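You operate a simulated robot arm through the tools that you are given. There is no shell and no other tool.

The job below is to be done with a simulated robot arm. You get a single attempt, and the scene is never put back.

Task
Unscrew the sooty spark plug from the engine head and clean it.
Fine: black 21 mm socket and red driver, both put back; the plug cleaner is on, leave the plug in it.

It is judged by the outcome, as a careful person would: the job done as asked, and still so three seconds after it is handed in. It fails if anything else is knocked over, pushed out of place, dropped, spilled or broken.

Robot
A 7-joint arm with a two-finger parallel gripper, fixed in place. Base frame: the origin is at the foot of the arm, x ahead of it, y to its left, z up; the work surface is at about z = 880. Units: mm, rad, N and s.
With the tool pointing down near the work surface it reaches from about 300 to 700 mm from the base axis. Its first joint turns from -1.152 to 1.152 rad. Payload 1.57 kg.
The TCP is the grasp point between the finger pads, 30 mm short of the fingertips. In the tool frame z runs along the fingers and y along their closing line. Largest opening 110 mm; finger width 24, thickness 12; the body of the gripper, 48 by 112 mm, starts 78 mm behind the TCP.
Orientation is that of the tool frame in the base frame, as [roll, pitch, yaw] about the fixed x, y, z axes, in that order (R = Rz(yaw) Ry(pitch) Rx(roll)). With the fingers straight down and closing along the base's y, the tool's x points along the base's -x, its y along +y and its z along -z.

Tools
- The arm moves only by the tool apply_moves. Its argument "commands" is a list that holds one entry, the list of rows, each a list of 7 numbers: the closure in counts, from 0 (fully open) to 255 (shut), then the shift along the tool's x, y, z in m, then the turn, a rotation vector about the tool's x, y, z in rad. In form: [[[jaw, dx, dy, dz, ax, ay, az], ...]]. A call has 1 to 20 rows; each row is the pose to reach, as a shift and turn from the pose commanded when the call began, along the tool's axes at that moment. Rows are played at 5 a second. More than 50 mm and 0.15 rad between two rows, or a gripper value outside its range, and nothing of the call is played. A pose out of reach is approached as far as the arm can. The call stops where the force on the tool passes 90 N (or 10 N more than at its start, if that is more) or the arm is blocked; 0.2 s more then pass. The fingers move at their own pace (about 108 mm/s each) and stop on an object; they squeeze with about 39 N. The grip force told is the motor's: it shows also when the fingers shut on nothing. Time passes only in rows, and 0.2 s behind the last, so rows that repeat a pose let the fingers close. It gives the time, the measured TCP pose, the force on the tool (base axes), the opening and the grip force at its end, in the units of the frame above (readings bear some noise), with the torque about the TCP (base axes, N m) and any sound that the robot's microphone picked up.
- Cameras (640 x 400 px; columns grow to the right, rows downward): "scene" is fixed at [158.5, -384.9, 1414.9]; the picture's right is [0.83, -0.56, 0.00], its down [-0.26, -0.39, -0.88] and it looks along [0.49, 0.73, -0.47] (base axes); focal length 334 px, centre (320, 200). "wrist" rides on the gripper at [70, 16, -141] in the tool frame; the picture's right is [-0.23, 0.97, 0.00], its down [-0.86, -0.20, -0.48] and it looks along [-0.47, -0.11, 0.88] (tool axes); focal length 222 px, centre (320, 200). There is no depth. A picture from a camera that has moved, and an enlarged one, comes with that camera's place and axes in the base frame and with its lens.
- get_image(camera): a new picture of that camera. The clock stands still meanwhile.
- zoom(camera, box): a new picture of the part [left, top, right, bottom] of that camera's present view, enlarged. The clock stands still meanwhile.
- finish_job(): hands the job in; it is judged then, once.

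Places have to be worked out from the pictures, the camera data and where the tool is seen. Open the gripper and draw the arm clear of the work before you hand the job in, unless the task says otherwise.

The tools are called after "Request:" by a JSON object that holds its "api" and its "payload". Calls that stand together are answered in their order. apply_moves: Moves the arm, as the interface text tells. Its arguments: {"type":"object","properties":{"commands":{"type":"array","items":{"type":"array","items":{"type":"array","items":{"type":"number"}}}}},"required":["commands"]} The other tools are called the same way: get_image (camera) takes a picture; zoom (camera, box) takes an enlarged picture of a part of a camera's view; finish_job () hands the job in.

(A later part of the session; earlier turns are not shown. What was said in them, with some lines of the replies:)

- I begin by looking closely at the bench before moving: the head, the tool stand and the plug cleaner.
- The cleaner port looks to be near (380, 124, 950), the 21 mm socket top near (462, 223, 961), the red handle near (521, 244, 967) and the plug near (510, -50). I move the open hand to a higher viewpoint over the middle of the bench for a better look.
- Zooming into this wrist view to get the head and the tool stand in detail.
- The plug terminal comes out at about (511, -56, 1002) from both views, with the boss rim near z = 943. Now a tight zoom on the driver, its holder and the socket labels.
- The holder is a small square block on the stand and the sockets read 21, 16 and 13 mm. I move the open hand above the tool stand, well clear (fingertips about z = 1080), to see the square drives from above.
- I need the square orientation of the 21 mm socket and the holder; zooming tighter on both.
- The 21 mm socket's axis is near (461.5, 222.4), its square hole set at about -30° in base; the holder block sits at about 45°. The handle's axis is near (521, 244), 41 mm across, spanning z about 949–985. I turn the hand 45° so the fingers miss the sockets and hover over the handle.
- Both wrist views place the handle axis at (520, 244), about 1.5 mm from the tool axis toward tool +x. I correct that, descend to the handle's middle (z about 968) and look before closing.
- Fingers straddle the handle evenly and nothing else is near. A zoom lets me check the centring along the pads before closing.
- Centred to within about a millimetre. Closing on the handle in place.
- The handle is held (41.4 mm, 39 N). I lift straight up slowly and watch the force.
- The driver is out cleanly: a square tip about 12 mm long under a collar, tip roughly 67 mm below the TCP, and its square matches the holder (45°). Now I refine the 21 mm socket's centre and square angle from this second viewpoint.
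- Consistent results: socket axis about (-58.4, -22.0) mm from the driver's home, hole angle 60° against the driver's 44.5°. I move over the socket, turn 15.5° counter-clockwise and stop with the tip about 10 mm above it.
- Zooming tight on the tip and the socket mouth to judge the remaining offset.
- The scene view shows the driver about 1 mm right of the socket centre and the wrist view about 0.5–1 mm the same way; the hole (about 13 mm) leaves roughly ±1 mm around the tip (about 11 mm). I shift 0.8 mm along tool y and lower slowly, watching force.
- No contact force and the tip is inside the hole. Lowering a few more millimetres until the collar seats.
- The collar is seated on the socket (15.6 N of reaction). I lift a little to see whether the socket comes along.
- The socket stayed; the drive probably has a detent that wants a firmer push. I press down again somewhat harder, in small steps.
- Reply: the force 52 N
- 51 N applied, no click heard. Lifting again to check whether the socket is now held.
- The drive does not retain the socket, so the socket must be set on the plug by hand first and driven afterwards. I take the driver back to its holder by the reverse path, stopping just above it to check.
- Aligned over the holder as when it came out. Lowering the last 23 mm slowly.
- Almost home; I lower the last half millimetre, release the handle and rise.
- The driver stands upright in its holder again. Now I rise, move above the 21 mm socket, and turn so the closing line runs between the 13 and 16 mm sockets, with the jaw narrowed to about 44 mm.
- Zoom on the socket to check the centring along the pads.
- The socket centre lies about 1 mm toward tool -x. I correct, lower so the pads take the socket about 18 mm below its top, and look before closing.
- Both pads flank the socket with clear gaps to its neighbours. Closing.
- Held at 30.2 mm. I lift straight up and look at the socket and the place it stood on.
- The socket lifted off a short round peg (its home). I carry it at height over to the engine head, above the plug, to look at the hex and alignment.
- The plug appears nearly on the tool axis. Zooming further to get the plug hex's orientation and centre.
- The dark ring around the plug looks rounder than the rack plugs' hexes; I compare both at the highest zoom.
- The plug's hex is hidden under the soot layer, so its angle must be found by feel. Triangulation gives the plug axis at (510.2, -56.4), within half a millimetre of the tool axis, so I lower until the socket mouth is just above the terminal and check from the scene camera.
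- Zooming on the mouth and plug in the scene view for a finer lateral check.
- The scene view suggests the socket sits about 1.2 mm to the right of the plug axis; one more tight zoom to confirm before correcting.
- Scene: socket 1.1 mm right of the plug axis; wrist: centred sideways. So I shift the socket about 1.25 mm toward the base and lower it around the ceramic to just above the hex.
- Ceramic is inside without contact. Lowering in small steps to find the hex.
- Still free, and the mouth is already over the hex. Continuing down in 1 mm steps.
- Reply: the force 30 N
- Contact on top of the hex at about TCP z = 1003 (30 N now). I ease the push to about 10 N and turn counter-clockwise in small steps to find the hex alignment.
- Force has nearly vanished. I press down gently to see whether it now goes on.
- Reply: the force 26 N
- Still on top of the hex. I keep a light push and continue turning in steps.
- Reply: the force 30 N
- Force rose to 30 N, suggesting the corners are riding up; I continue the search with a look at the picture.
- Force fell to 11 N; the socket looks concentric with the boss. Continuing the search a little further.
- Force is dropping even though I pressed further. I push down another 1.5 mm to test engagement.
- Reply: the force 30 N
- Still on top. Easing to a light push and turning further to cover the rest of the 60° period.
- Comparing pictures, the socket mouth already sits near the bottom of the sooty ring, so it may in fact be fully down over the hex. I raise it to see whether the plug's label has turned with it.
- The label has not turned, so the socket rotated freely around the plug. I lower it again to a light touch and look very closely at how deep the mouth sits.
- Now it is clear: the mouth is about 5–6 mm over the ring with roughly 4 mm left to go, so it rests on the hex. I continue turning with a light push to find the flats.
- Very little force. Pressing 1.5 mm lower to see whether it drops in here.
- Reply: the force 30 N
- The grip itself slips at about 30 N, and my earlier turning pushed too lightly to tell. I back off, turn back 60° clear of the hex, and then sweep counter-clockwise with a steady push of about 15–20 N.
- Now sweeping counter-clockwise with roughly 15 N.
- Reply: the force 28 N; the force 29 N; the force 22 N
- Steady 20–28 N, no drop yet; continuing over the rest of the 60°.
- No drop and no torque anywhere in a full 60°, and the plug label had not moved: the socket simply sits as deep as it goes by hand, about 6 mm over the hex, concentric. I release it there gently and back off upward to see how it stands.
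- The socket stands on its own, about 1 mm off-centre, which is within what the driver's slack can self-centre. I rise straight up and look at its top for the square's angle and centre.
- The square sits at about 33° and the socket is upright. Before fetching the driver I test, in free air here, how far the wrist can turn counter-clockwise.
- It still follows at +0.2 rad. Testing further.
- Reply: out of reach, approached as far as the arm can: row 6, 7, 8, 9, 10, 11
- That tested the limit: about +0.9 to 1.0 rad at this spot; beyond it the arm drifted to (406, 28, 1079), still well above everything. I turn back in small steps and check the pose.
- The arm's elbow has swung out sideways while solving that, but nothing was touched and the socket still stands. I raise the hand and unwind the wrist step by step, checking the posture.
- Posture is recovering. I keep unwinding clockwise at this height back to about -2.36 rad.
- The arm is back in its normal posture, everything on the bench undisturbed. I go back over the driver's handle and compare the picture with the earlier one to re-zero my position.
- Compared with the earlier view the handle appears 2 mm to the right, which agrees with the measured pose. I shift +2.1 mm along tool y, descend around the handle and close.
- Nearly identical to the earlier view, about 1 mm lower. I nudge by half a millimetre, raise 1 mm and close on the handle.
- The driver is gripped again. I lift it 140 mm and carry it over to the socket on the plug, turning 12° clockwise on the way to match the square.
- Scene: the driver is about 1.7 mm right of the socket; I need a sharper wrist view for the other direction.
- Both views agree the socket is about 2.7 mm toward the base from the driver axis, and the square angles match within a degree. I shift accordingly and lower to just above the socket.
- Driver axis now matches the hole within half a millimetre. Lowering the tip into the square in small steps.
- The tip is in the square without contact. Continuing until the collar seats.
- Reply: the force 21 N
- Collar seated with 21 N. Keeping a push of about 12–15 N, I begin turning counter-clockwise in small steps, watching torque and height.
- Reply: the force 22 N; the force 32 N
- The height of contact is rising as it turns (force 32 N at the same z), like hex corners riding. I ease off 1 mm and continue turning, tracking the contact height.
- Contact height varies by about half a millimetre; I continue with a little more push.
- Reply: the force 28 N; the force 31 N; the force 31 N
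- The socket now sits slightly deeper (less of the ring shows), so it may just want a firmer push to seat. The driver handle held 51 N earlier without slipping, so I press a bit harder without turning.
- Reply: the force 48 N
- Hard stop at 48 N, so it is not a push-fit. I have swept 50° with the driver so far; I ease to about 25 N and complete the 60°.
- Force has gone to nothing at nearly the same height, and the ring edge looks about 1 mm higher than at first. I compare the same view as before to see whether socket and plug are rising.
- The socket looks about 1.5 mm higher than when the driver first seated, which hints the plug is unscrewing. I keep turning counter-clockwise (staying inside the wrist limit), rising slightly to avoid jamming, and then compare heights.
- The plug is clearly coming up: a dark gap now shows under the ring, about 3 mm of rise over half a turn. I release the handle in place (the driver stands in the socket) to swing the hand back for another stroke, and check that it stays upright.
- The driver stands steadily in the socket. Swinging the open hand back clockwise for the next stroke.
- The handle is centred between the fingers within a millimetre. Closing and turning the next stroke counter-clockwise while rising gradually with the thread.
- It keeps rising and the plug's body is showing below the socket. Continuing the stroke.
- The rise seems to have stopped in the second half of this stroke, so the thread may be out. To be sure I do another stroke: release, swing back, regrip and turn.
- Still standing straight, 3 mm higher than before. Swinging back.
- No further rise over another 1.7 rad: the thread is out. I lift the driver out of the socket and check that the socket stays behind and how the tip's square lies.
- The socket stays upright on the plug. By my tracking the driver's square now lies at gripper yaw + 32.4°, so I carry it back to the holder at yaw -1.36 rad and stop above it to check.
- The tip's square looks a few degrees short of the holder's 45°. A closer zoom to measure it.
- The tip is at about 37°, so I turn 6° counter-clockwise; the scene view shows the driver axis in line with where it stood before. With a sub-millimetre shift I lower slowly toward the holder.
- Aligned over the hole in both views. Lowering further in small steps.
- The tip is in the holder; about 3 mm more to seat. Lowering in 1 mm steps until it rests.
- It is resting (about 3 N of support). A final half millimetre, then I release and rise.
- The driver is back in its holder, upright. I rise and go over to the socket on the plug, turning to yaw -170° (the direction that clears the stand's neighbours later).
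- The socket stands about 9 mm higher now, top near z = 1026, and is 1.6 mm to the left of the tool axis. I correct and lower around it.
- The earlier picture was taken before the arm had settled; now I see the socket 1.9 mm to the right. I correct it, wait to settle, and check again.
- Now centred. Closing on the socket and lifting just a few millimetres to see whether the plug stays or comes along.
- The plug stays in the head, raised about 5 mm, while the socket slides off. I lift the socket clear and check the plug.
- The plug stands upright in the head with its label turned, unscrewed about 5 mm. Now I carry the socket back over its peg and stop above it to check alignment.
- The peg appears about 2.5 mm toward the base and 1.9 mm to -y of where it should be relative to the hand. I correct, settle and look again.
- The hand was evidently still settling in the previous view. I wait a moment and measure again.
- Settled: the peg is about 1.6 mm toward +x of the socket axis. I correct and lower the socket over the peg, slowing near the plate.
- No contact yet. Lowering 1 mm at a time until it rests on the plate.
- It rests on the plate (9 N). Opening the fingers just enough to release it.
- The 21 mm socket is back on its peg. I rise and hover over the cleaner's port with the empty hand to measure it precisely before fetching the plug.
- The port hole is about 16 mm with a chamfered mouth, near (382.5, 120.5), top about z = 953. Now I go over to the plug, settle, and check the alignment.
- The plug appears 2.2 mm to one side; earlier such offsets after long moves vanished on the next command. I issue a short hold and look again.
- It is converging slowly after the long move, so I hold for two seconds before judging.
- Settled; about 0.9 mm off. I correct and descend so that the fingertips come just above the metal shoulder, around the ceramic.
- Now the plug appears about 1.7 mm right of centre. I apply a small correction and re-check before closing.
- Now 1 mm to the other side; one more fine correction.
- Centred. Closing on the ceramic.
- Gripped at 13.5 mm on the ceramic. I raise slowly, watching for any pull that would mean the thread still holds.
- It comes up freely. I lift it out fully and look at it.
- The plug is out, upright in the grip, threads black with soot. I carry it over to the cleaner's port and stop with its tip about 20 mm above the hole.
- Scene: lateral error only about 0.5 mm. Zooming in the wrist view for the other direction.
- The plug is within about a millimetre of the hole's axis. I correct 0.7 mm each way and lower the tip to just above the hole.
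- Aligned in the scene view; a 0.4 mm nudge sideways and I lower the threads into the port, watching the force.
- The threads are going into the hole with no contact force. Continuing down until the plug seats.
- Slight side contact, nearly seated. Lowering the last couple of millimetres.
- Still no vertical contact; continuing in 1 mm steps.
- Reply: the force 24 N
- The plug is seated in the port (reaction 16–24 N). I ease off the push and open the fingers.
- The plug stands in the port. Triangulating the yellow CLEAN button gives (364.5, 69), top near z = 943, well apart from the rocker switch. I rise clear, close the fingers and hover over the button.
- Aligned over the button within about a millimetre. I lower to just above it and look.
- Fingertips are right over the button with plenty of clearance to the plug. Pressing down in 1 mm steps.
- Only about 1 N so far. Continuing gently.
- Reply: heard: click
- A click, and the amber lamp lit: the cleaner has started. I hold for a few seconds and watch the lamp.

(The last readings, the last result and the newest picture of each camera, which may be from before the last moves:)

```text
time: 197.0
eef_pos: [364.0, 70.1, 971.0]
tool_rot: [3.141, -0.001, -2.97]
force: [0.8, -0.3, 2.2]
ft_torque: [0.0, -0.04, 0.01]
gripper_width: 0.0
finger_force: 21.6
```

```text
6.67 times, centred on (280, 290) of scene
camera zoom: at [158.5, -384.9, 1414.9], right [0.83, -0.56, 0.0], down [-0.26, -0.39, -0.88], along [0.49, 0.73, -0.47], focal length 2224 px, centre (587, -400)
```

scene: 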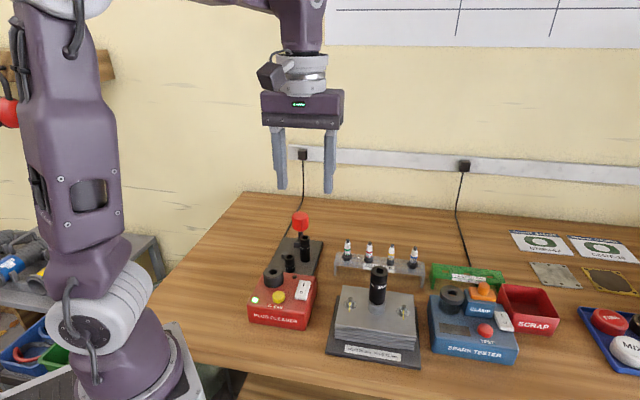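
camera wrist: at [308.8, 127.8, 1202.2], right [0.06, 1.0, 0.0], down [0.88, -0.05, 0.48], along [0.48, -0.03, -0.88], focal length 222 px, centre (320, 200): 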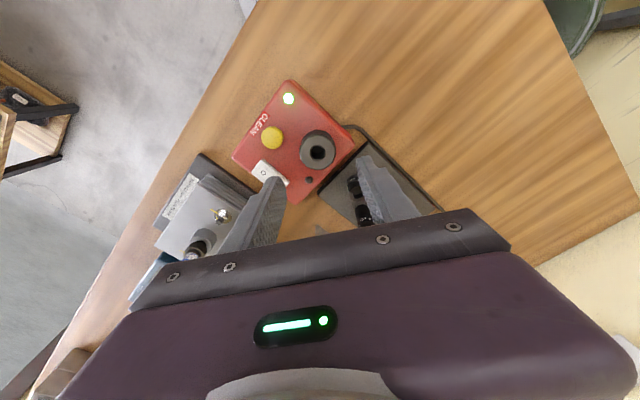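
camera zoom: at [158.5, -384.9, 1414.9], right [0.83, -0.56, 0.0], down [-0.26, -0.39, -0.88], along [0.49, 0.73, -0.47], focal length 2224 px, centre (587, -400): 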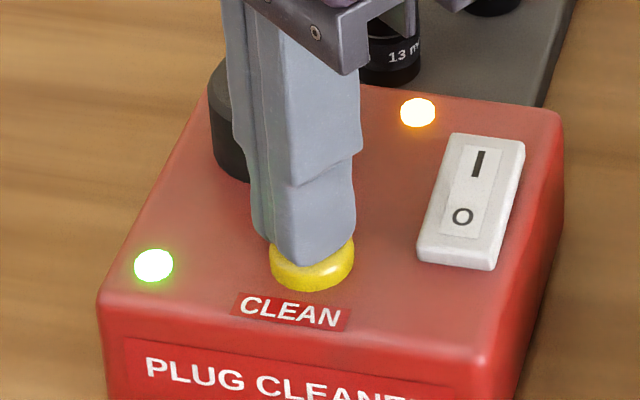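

The lamp is still amber. I hold a few seconds more to see if the cycle ends while pressed.

Request:
{"api": "apply_moves", "payload": {"commands": [[[255, 0, 0, 0, 0, 0, 0], [255, 0, 0, 0, 0, 0, 0], [255, 0, 0, 0, 0, 0, 0], [255, 0, 0, 0, 0, 0, 0], [255, 0, 0, 0, 0, 0, 0], [255, 0, 0, 0, 0, 0, 0], [255, 0, 0, 0, 0, 0, 0], [255, 0, 0, 0, 0, 0, 0], [255, 0, 0, 0, 0, 0, 0], [255, 0, 0, 0, 0, 0, 0], [255, 0, 0, 0, 0, 0, 0], [255, 0, 0, 0, 0, 0, 0], [255, 0, 0, 0, 0, 0, 0], [255, 0, 0, 0, 0, 0, 0], [255, 0, 0, 0, 0, 0, 0]]]}}

Request:
{"api": "zoom", "payload": {"camera": "scene", "box": [250, 240, 310, 320]}}

```text
time: 200.2
eef_pos: [364.3, 69.3, 969.4]
tool_rot: [3.14, 0.002, -2.969]
force: [-0.1, -1.2, 1.9]
ft_torque: [0.0, 0.02, 0.0]
gripper_width: 0.0
finger_force: 21.7
```

```text
5.00 times, centred on (280, 280) of scene
camera zoom: at [158.5, -384.9, 1414.9], right [0.83, -0.56, 0.0], down [-0.26, -0.39, -0.88], along [0.49, 0.73, -0.47], focal length 1668 px, centre (520, -200)
```

zoom: 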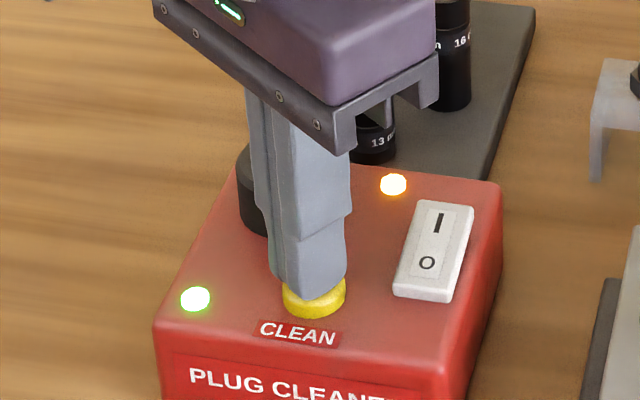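

Held for over five seconds. Now I release the button by rising straight up and check the lamp and the plug.

Request:
{"api": "apply_moves", "payload": {"commands": [[[255, 0, 0, -0.004, 0, 0, 0], [255, 0, 0, -0.012, 0, 0, 0], [255, 0, 0, -0.03, 0, 0, 0], [255, 0, 0, -0.055, 0, 0, 0], [255, 0, 0, -0.085, 0, 0, 0], [255, 0, 0, -0.1, 0, 0, 0], [255, 0, 0, -0.1, 0, 0, 0]]]}}

Request:
{"api": "zoom", "payload": {"camera": "scene", "box": [235, 215, 325, 330]}}

Request:
{"api": "zoom", "payload": {"camera": "wrist", "box": [280, 80, 420, 200]}}

```text
time: 201.8
eef_pos: [364.7, 67.9, 1068.3]
tool_rot: [-3.141, 0.001, -2.969]
force: [-0.7, 1.4, -0.2]
ft_torque: [0.0, 0.02, 0.03]
gripper_width: 0.0
finger_force: 21.3
```

```text
3.48 times, centred on (280, 272) of scene
camera zoom: at [158.5, -384.9, 1414.9], right [0.83, -0.56, 0.0], down [-0.26, -0.39, -0.88], along [0.49, 0.73, -0.47], focal length 1161 px, centre (459, -52)
```

zoom: 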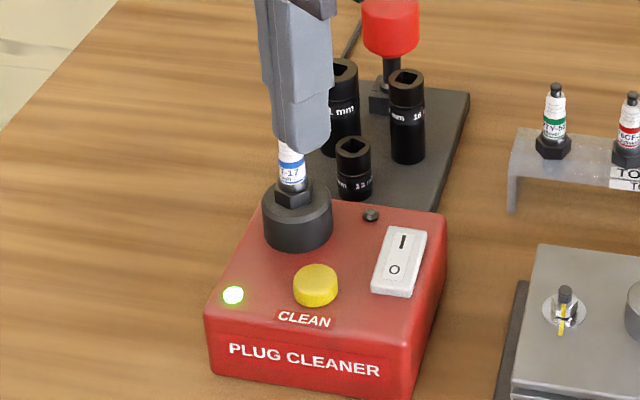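

```text
3.33 times, centred on (350, 140) of wrist
camera zoom: at [293.3, 71.4, 1211.4], right [0.06, 1.0, 0.0], down [0.88, -0.05, 0.48], along [0.48, -0.03, -0.88], focal length 740 px, centre (220, 400)
```

zoom: 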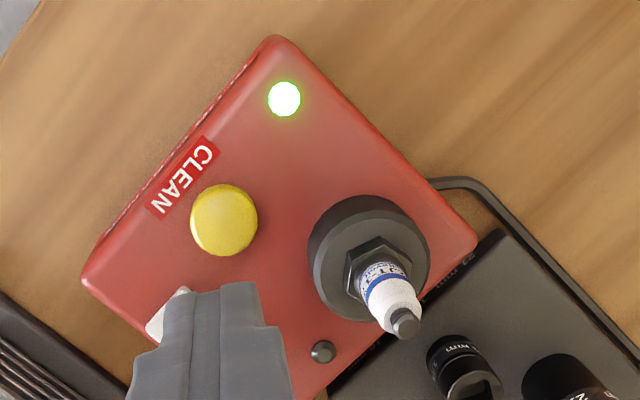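

The soot is gone: the plug's hex now shows clean in the port. I zoom in to confirm.

Request:
{"api": "zoom", "payload": {"camera": "scene", "box": [260, 245, 300, 285]}}

Request:
{"api": "zoom", "payload": {"camera": "wrist", "box": [335, 115, 395, 165]}}

```text
10.00 times, centred on (280, 265) of scene
camera zoom: at [158.5, -384.9, 1414.9], right [0.83, -0.56, 0.0], down [-0.26, -0.39, -0.88], along [0.49, 0.73, -0.47], focal length 3337 px, centre (720, -450)
```

zoom: 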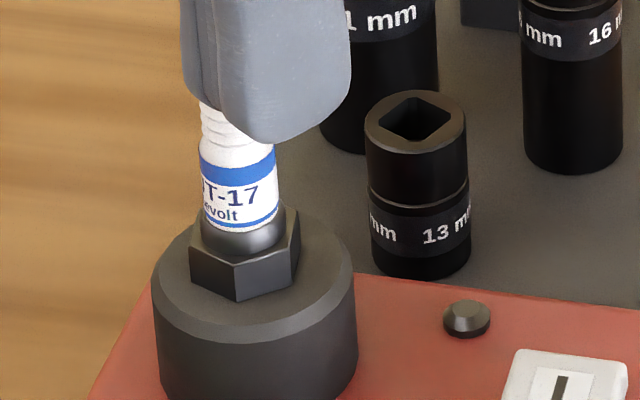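

```text
8.00 times, centred on (365, 140) of wrist
camera zoom: at [293.3, 71.4, 1211.4], right [0.06, 1.0, 0.0], down [0.88, -0.05, 0.48], along [0.48, -0.03, -0.88], focal length 1777 px, centre (-40, 680)
```

zoom: 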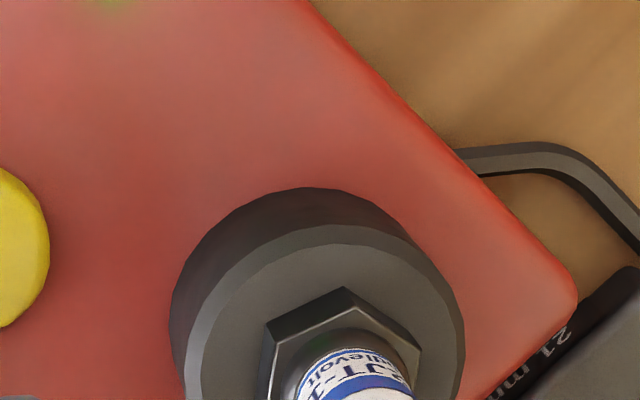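

The plug is clean and seated. I rise well clear, open the gripper and move back toward the starting place, then check everything on the bench.

Request:
{"api": "apply_moves", "payload": {"commands": [[[255, 0, 0, -0.04, 0, 0, 0], [255, 0, 0, -0.08, 0, 0, 0], [255, 0, 0, -0.12, 0, 0, 0], [150, 0, 0, -0.16, 0, 0, 0], [60, 0, 0, -0.2, 0, 0, 0], [0, 0.006, 0.03, -0.21, 0, 0, 0], [0, 0.012, 0.06, -0.215, 0, 0, 0], [0, 0.018, 0.09, -0.215, 0, 0, 0], [0, 0.024, 0.12, -0.215, 0, 0, 0], [0, 0.029, 0.147, -0.215, 0, 0, 0], [0, 0.029, 0.147, -0.215, 0, 0, 0]]]}}

Request:
{"api": "get_image", "payload": {"camera": "scene"}}

Request:
{"api": "zoom", "payload": {"camera": "scene", "box": [230, 190, 430, 380]}}

Request:
{"api": "zoom", "payload": {"camera": "scene", "box": [240, 200, 340, 330]}}

```text
time: 204.2
eef_pos: [310.2, 208.9, 1285.1]
tool_rot: [-3.141, 0.0, -2.969]
force: [-0.9, -0.1, 1.3]
ft_torque: [-0.01, 0.02, -0.02]
gripper_width: 110.1
finger_force: 0.0
```

```text
taken
```

scene: 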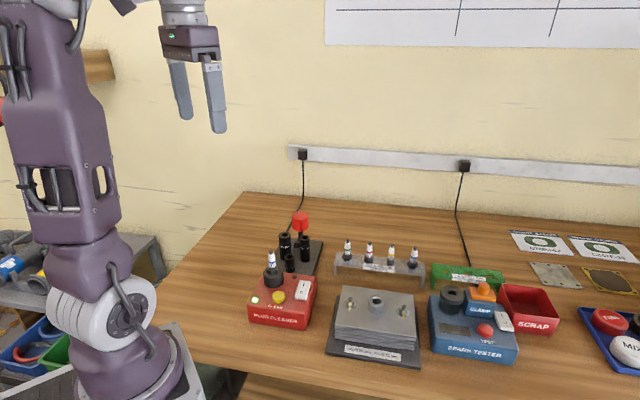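

```text
2.11 times, centred on (330, 285) of scene
camera zoom: at [158.5, -384.9, 1414.9], right [0.83, -0.56, 0.0], down [-0.26, -0.39, -0.88], along [0.49, 0.73, -0.47], focal length 702 px, centre (299, 21)
```

zoom: 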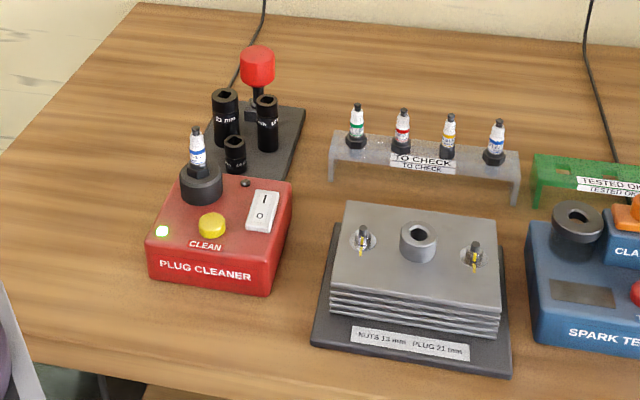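

```text
3.08 times, centred on (290, 265) of scene
camera zoom: at [158.5, -384.9, 1414.9], right [0.83, -0.56, 0.0], down [-0.26, -0.39, -0.88], along [0.49, 0.73, -0.47], focal length 1027 px, centre (412, 0)
```

zoom: 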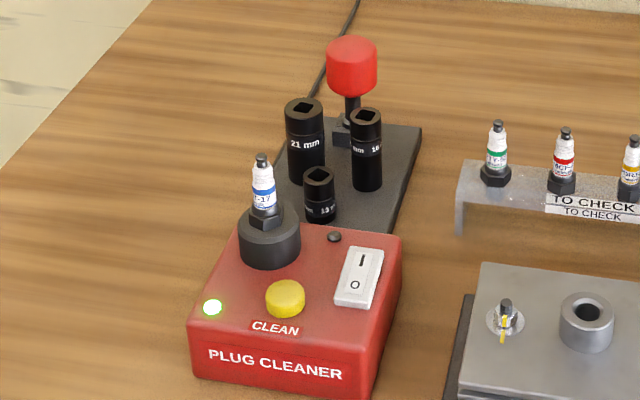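

All is in place; a last close look at the returned 21 mm socket and the driver against the first pictures.

Request:
{"api": "zoom", "payload": {"camera": "scene", "box": [268, 205, 332, 275]}}

Request:
{"api": "zoom", "payload": {"camera": "wrist", "box": [180, 100, 420, 250]}}

```text
5.71 times, centred on (300, 240) of scene
camera zoom: at [158.5, -384.9, 1414.9], right [0.83, -0.56, 0.0], down [-0.26, -0.39, -0.88], along [0.49, 0.73, -0.47], focal length 1907 px, centre (434, -29)
```

zoom: 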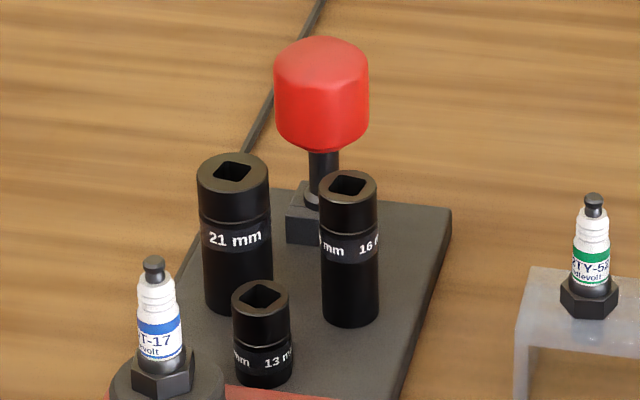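

```text
2.67 times, centred on (300, 175) of wrist
camera zoom: at [239.5, 212.5, 1426.7], right [0.06, 1.0, 0.0], down [0.88, -0.05, 0.48], along [0.48, -0.03, -0.88], focal length 592 px, centre (373, 267)
```

zoom: 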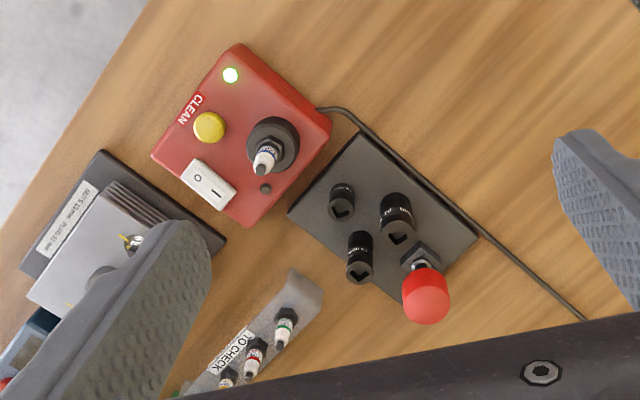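

The 21 mm socket stands on its peg and the red driver is in its holder. The cleaned plug is seated in the cleaner, which is still on, and everything else is where it was. The gripper is open and clear of the work, so I hand the job in.

Request:
{"api": "finish_job", "payload": {}}

```text
The job is handed in.
```

The sooty plug is out of the engine head, cleaned, and left standing in the plug cleaner, which is still switched on. When I pressed CLEAN it clicked and the amber lamp lit. After I let go, the soot was gone and the plug's hex showed clean.

The red driver is back in its holder. The 21 mm socket is back on its peg, about 2 mm from where it first stood.

- **Turning test:** while testing how far the wrist could turn, I went past its limit and the arm swung its elbow out. It touched nothing, and I brought it back to its normal posture.
- **Rest of the bench:** the last pictures showed nothing else moved or knocked over, and I finished with the gripper open and clear of the work.
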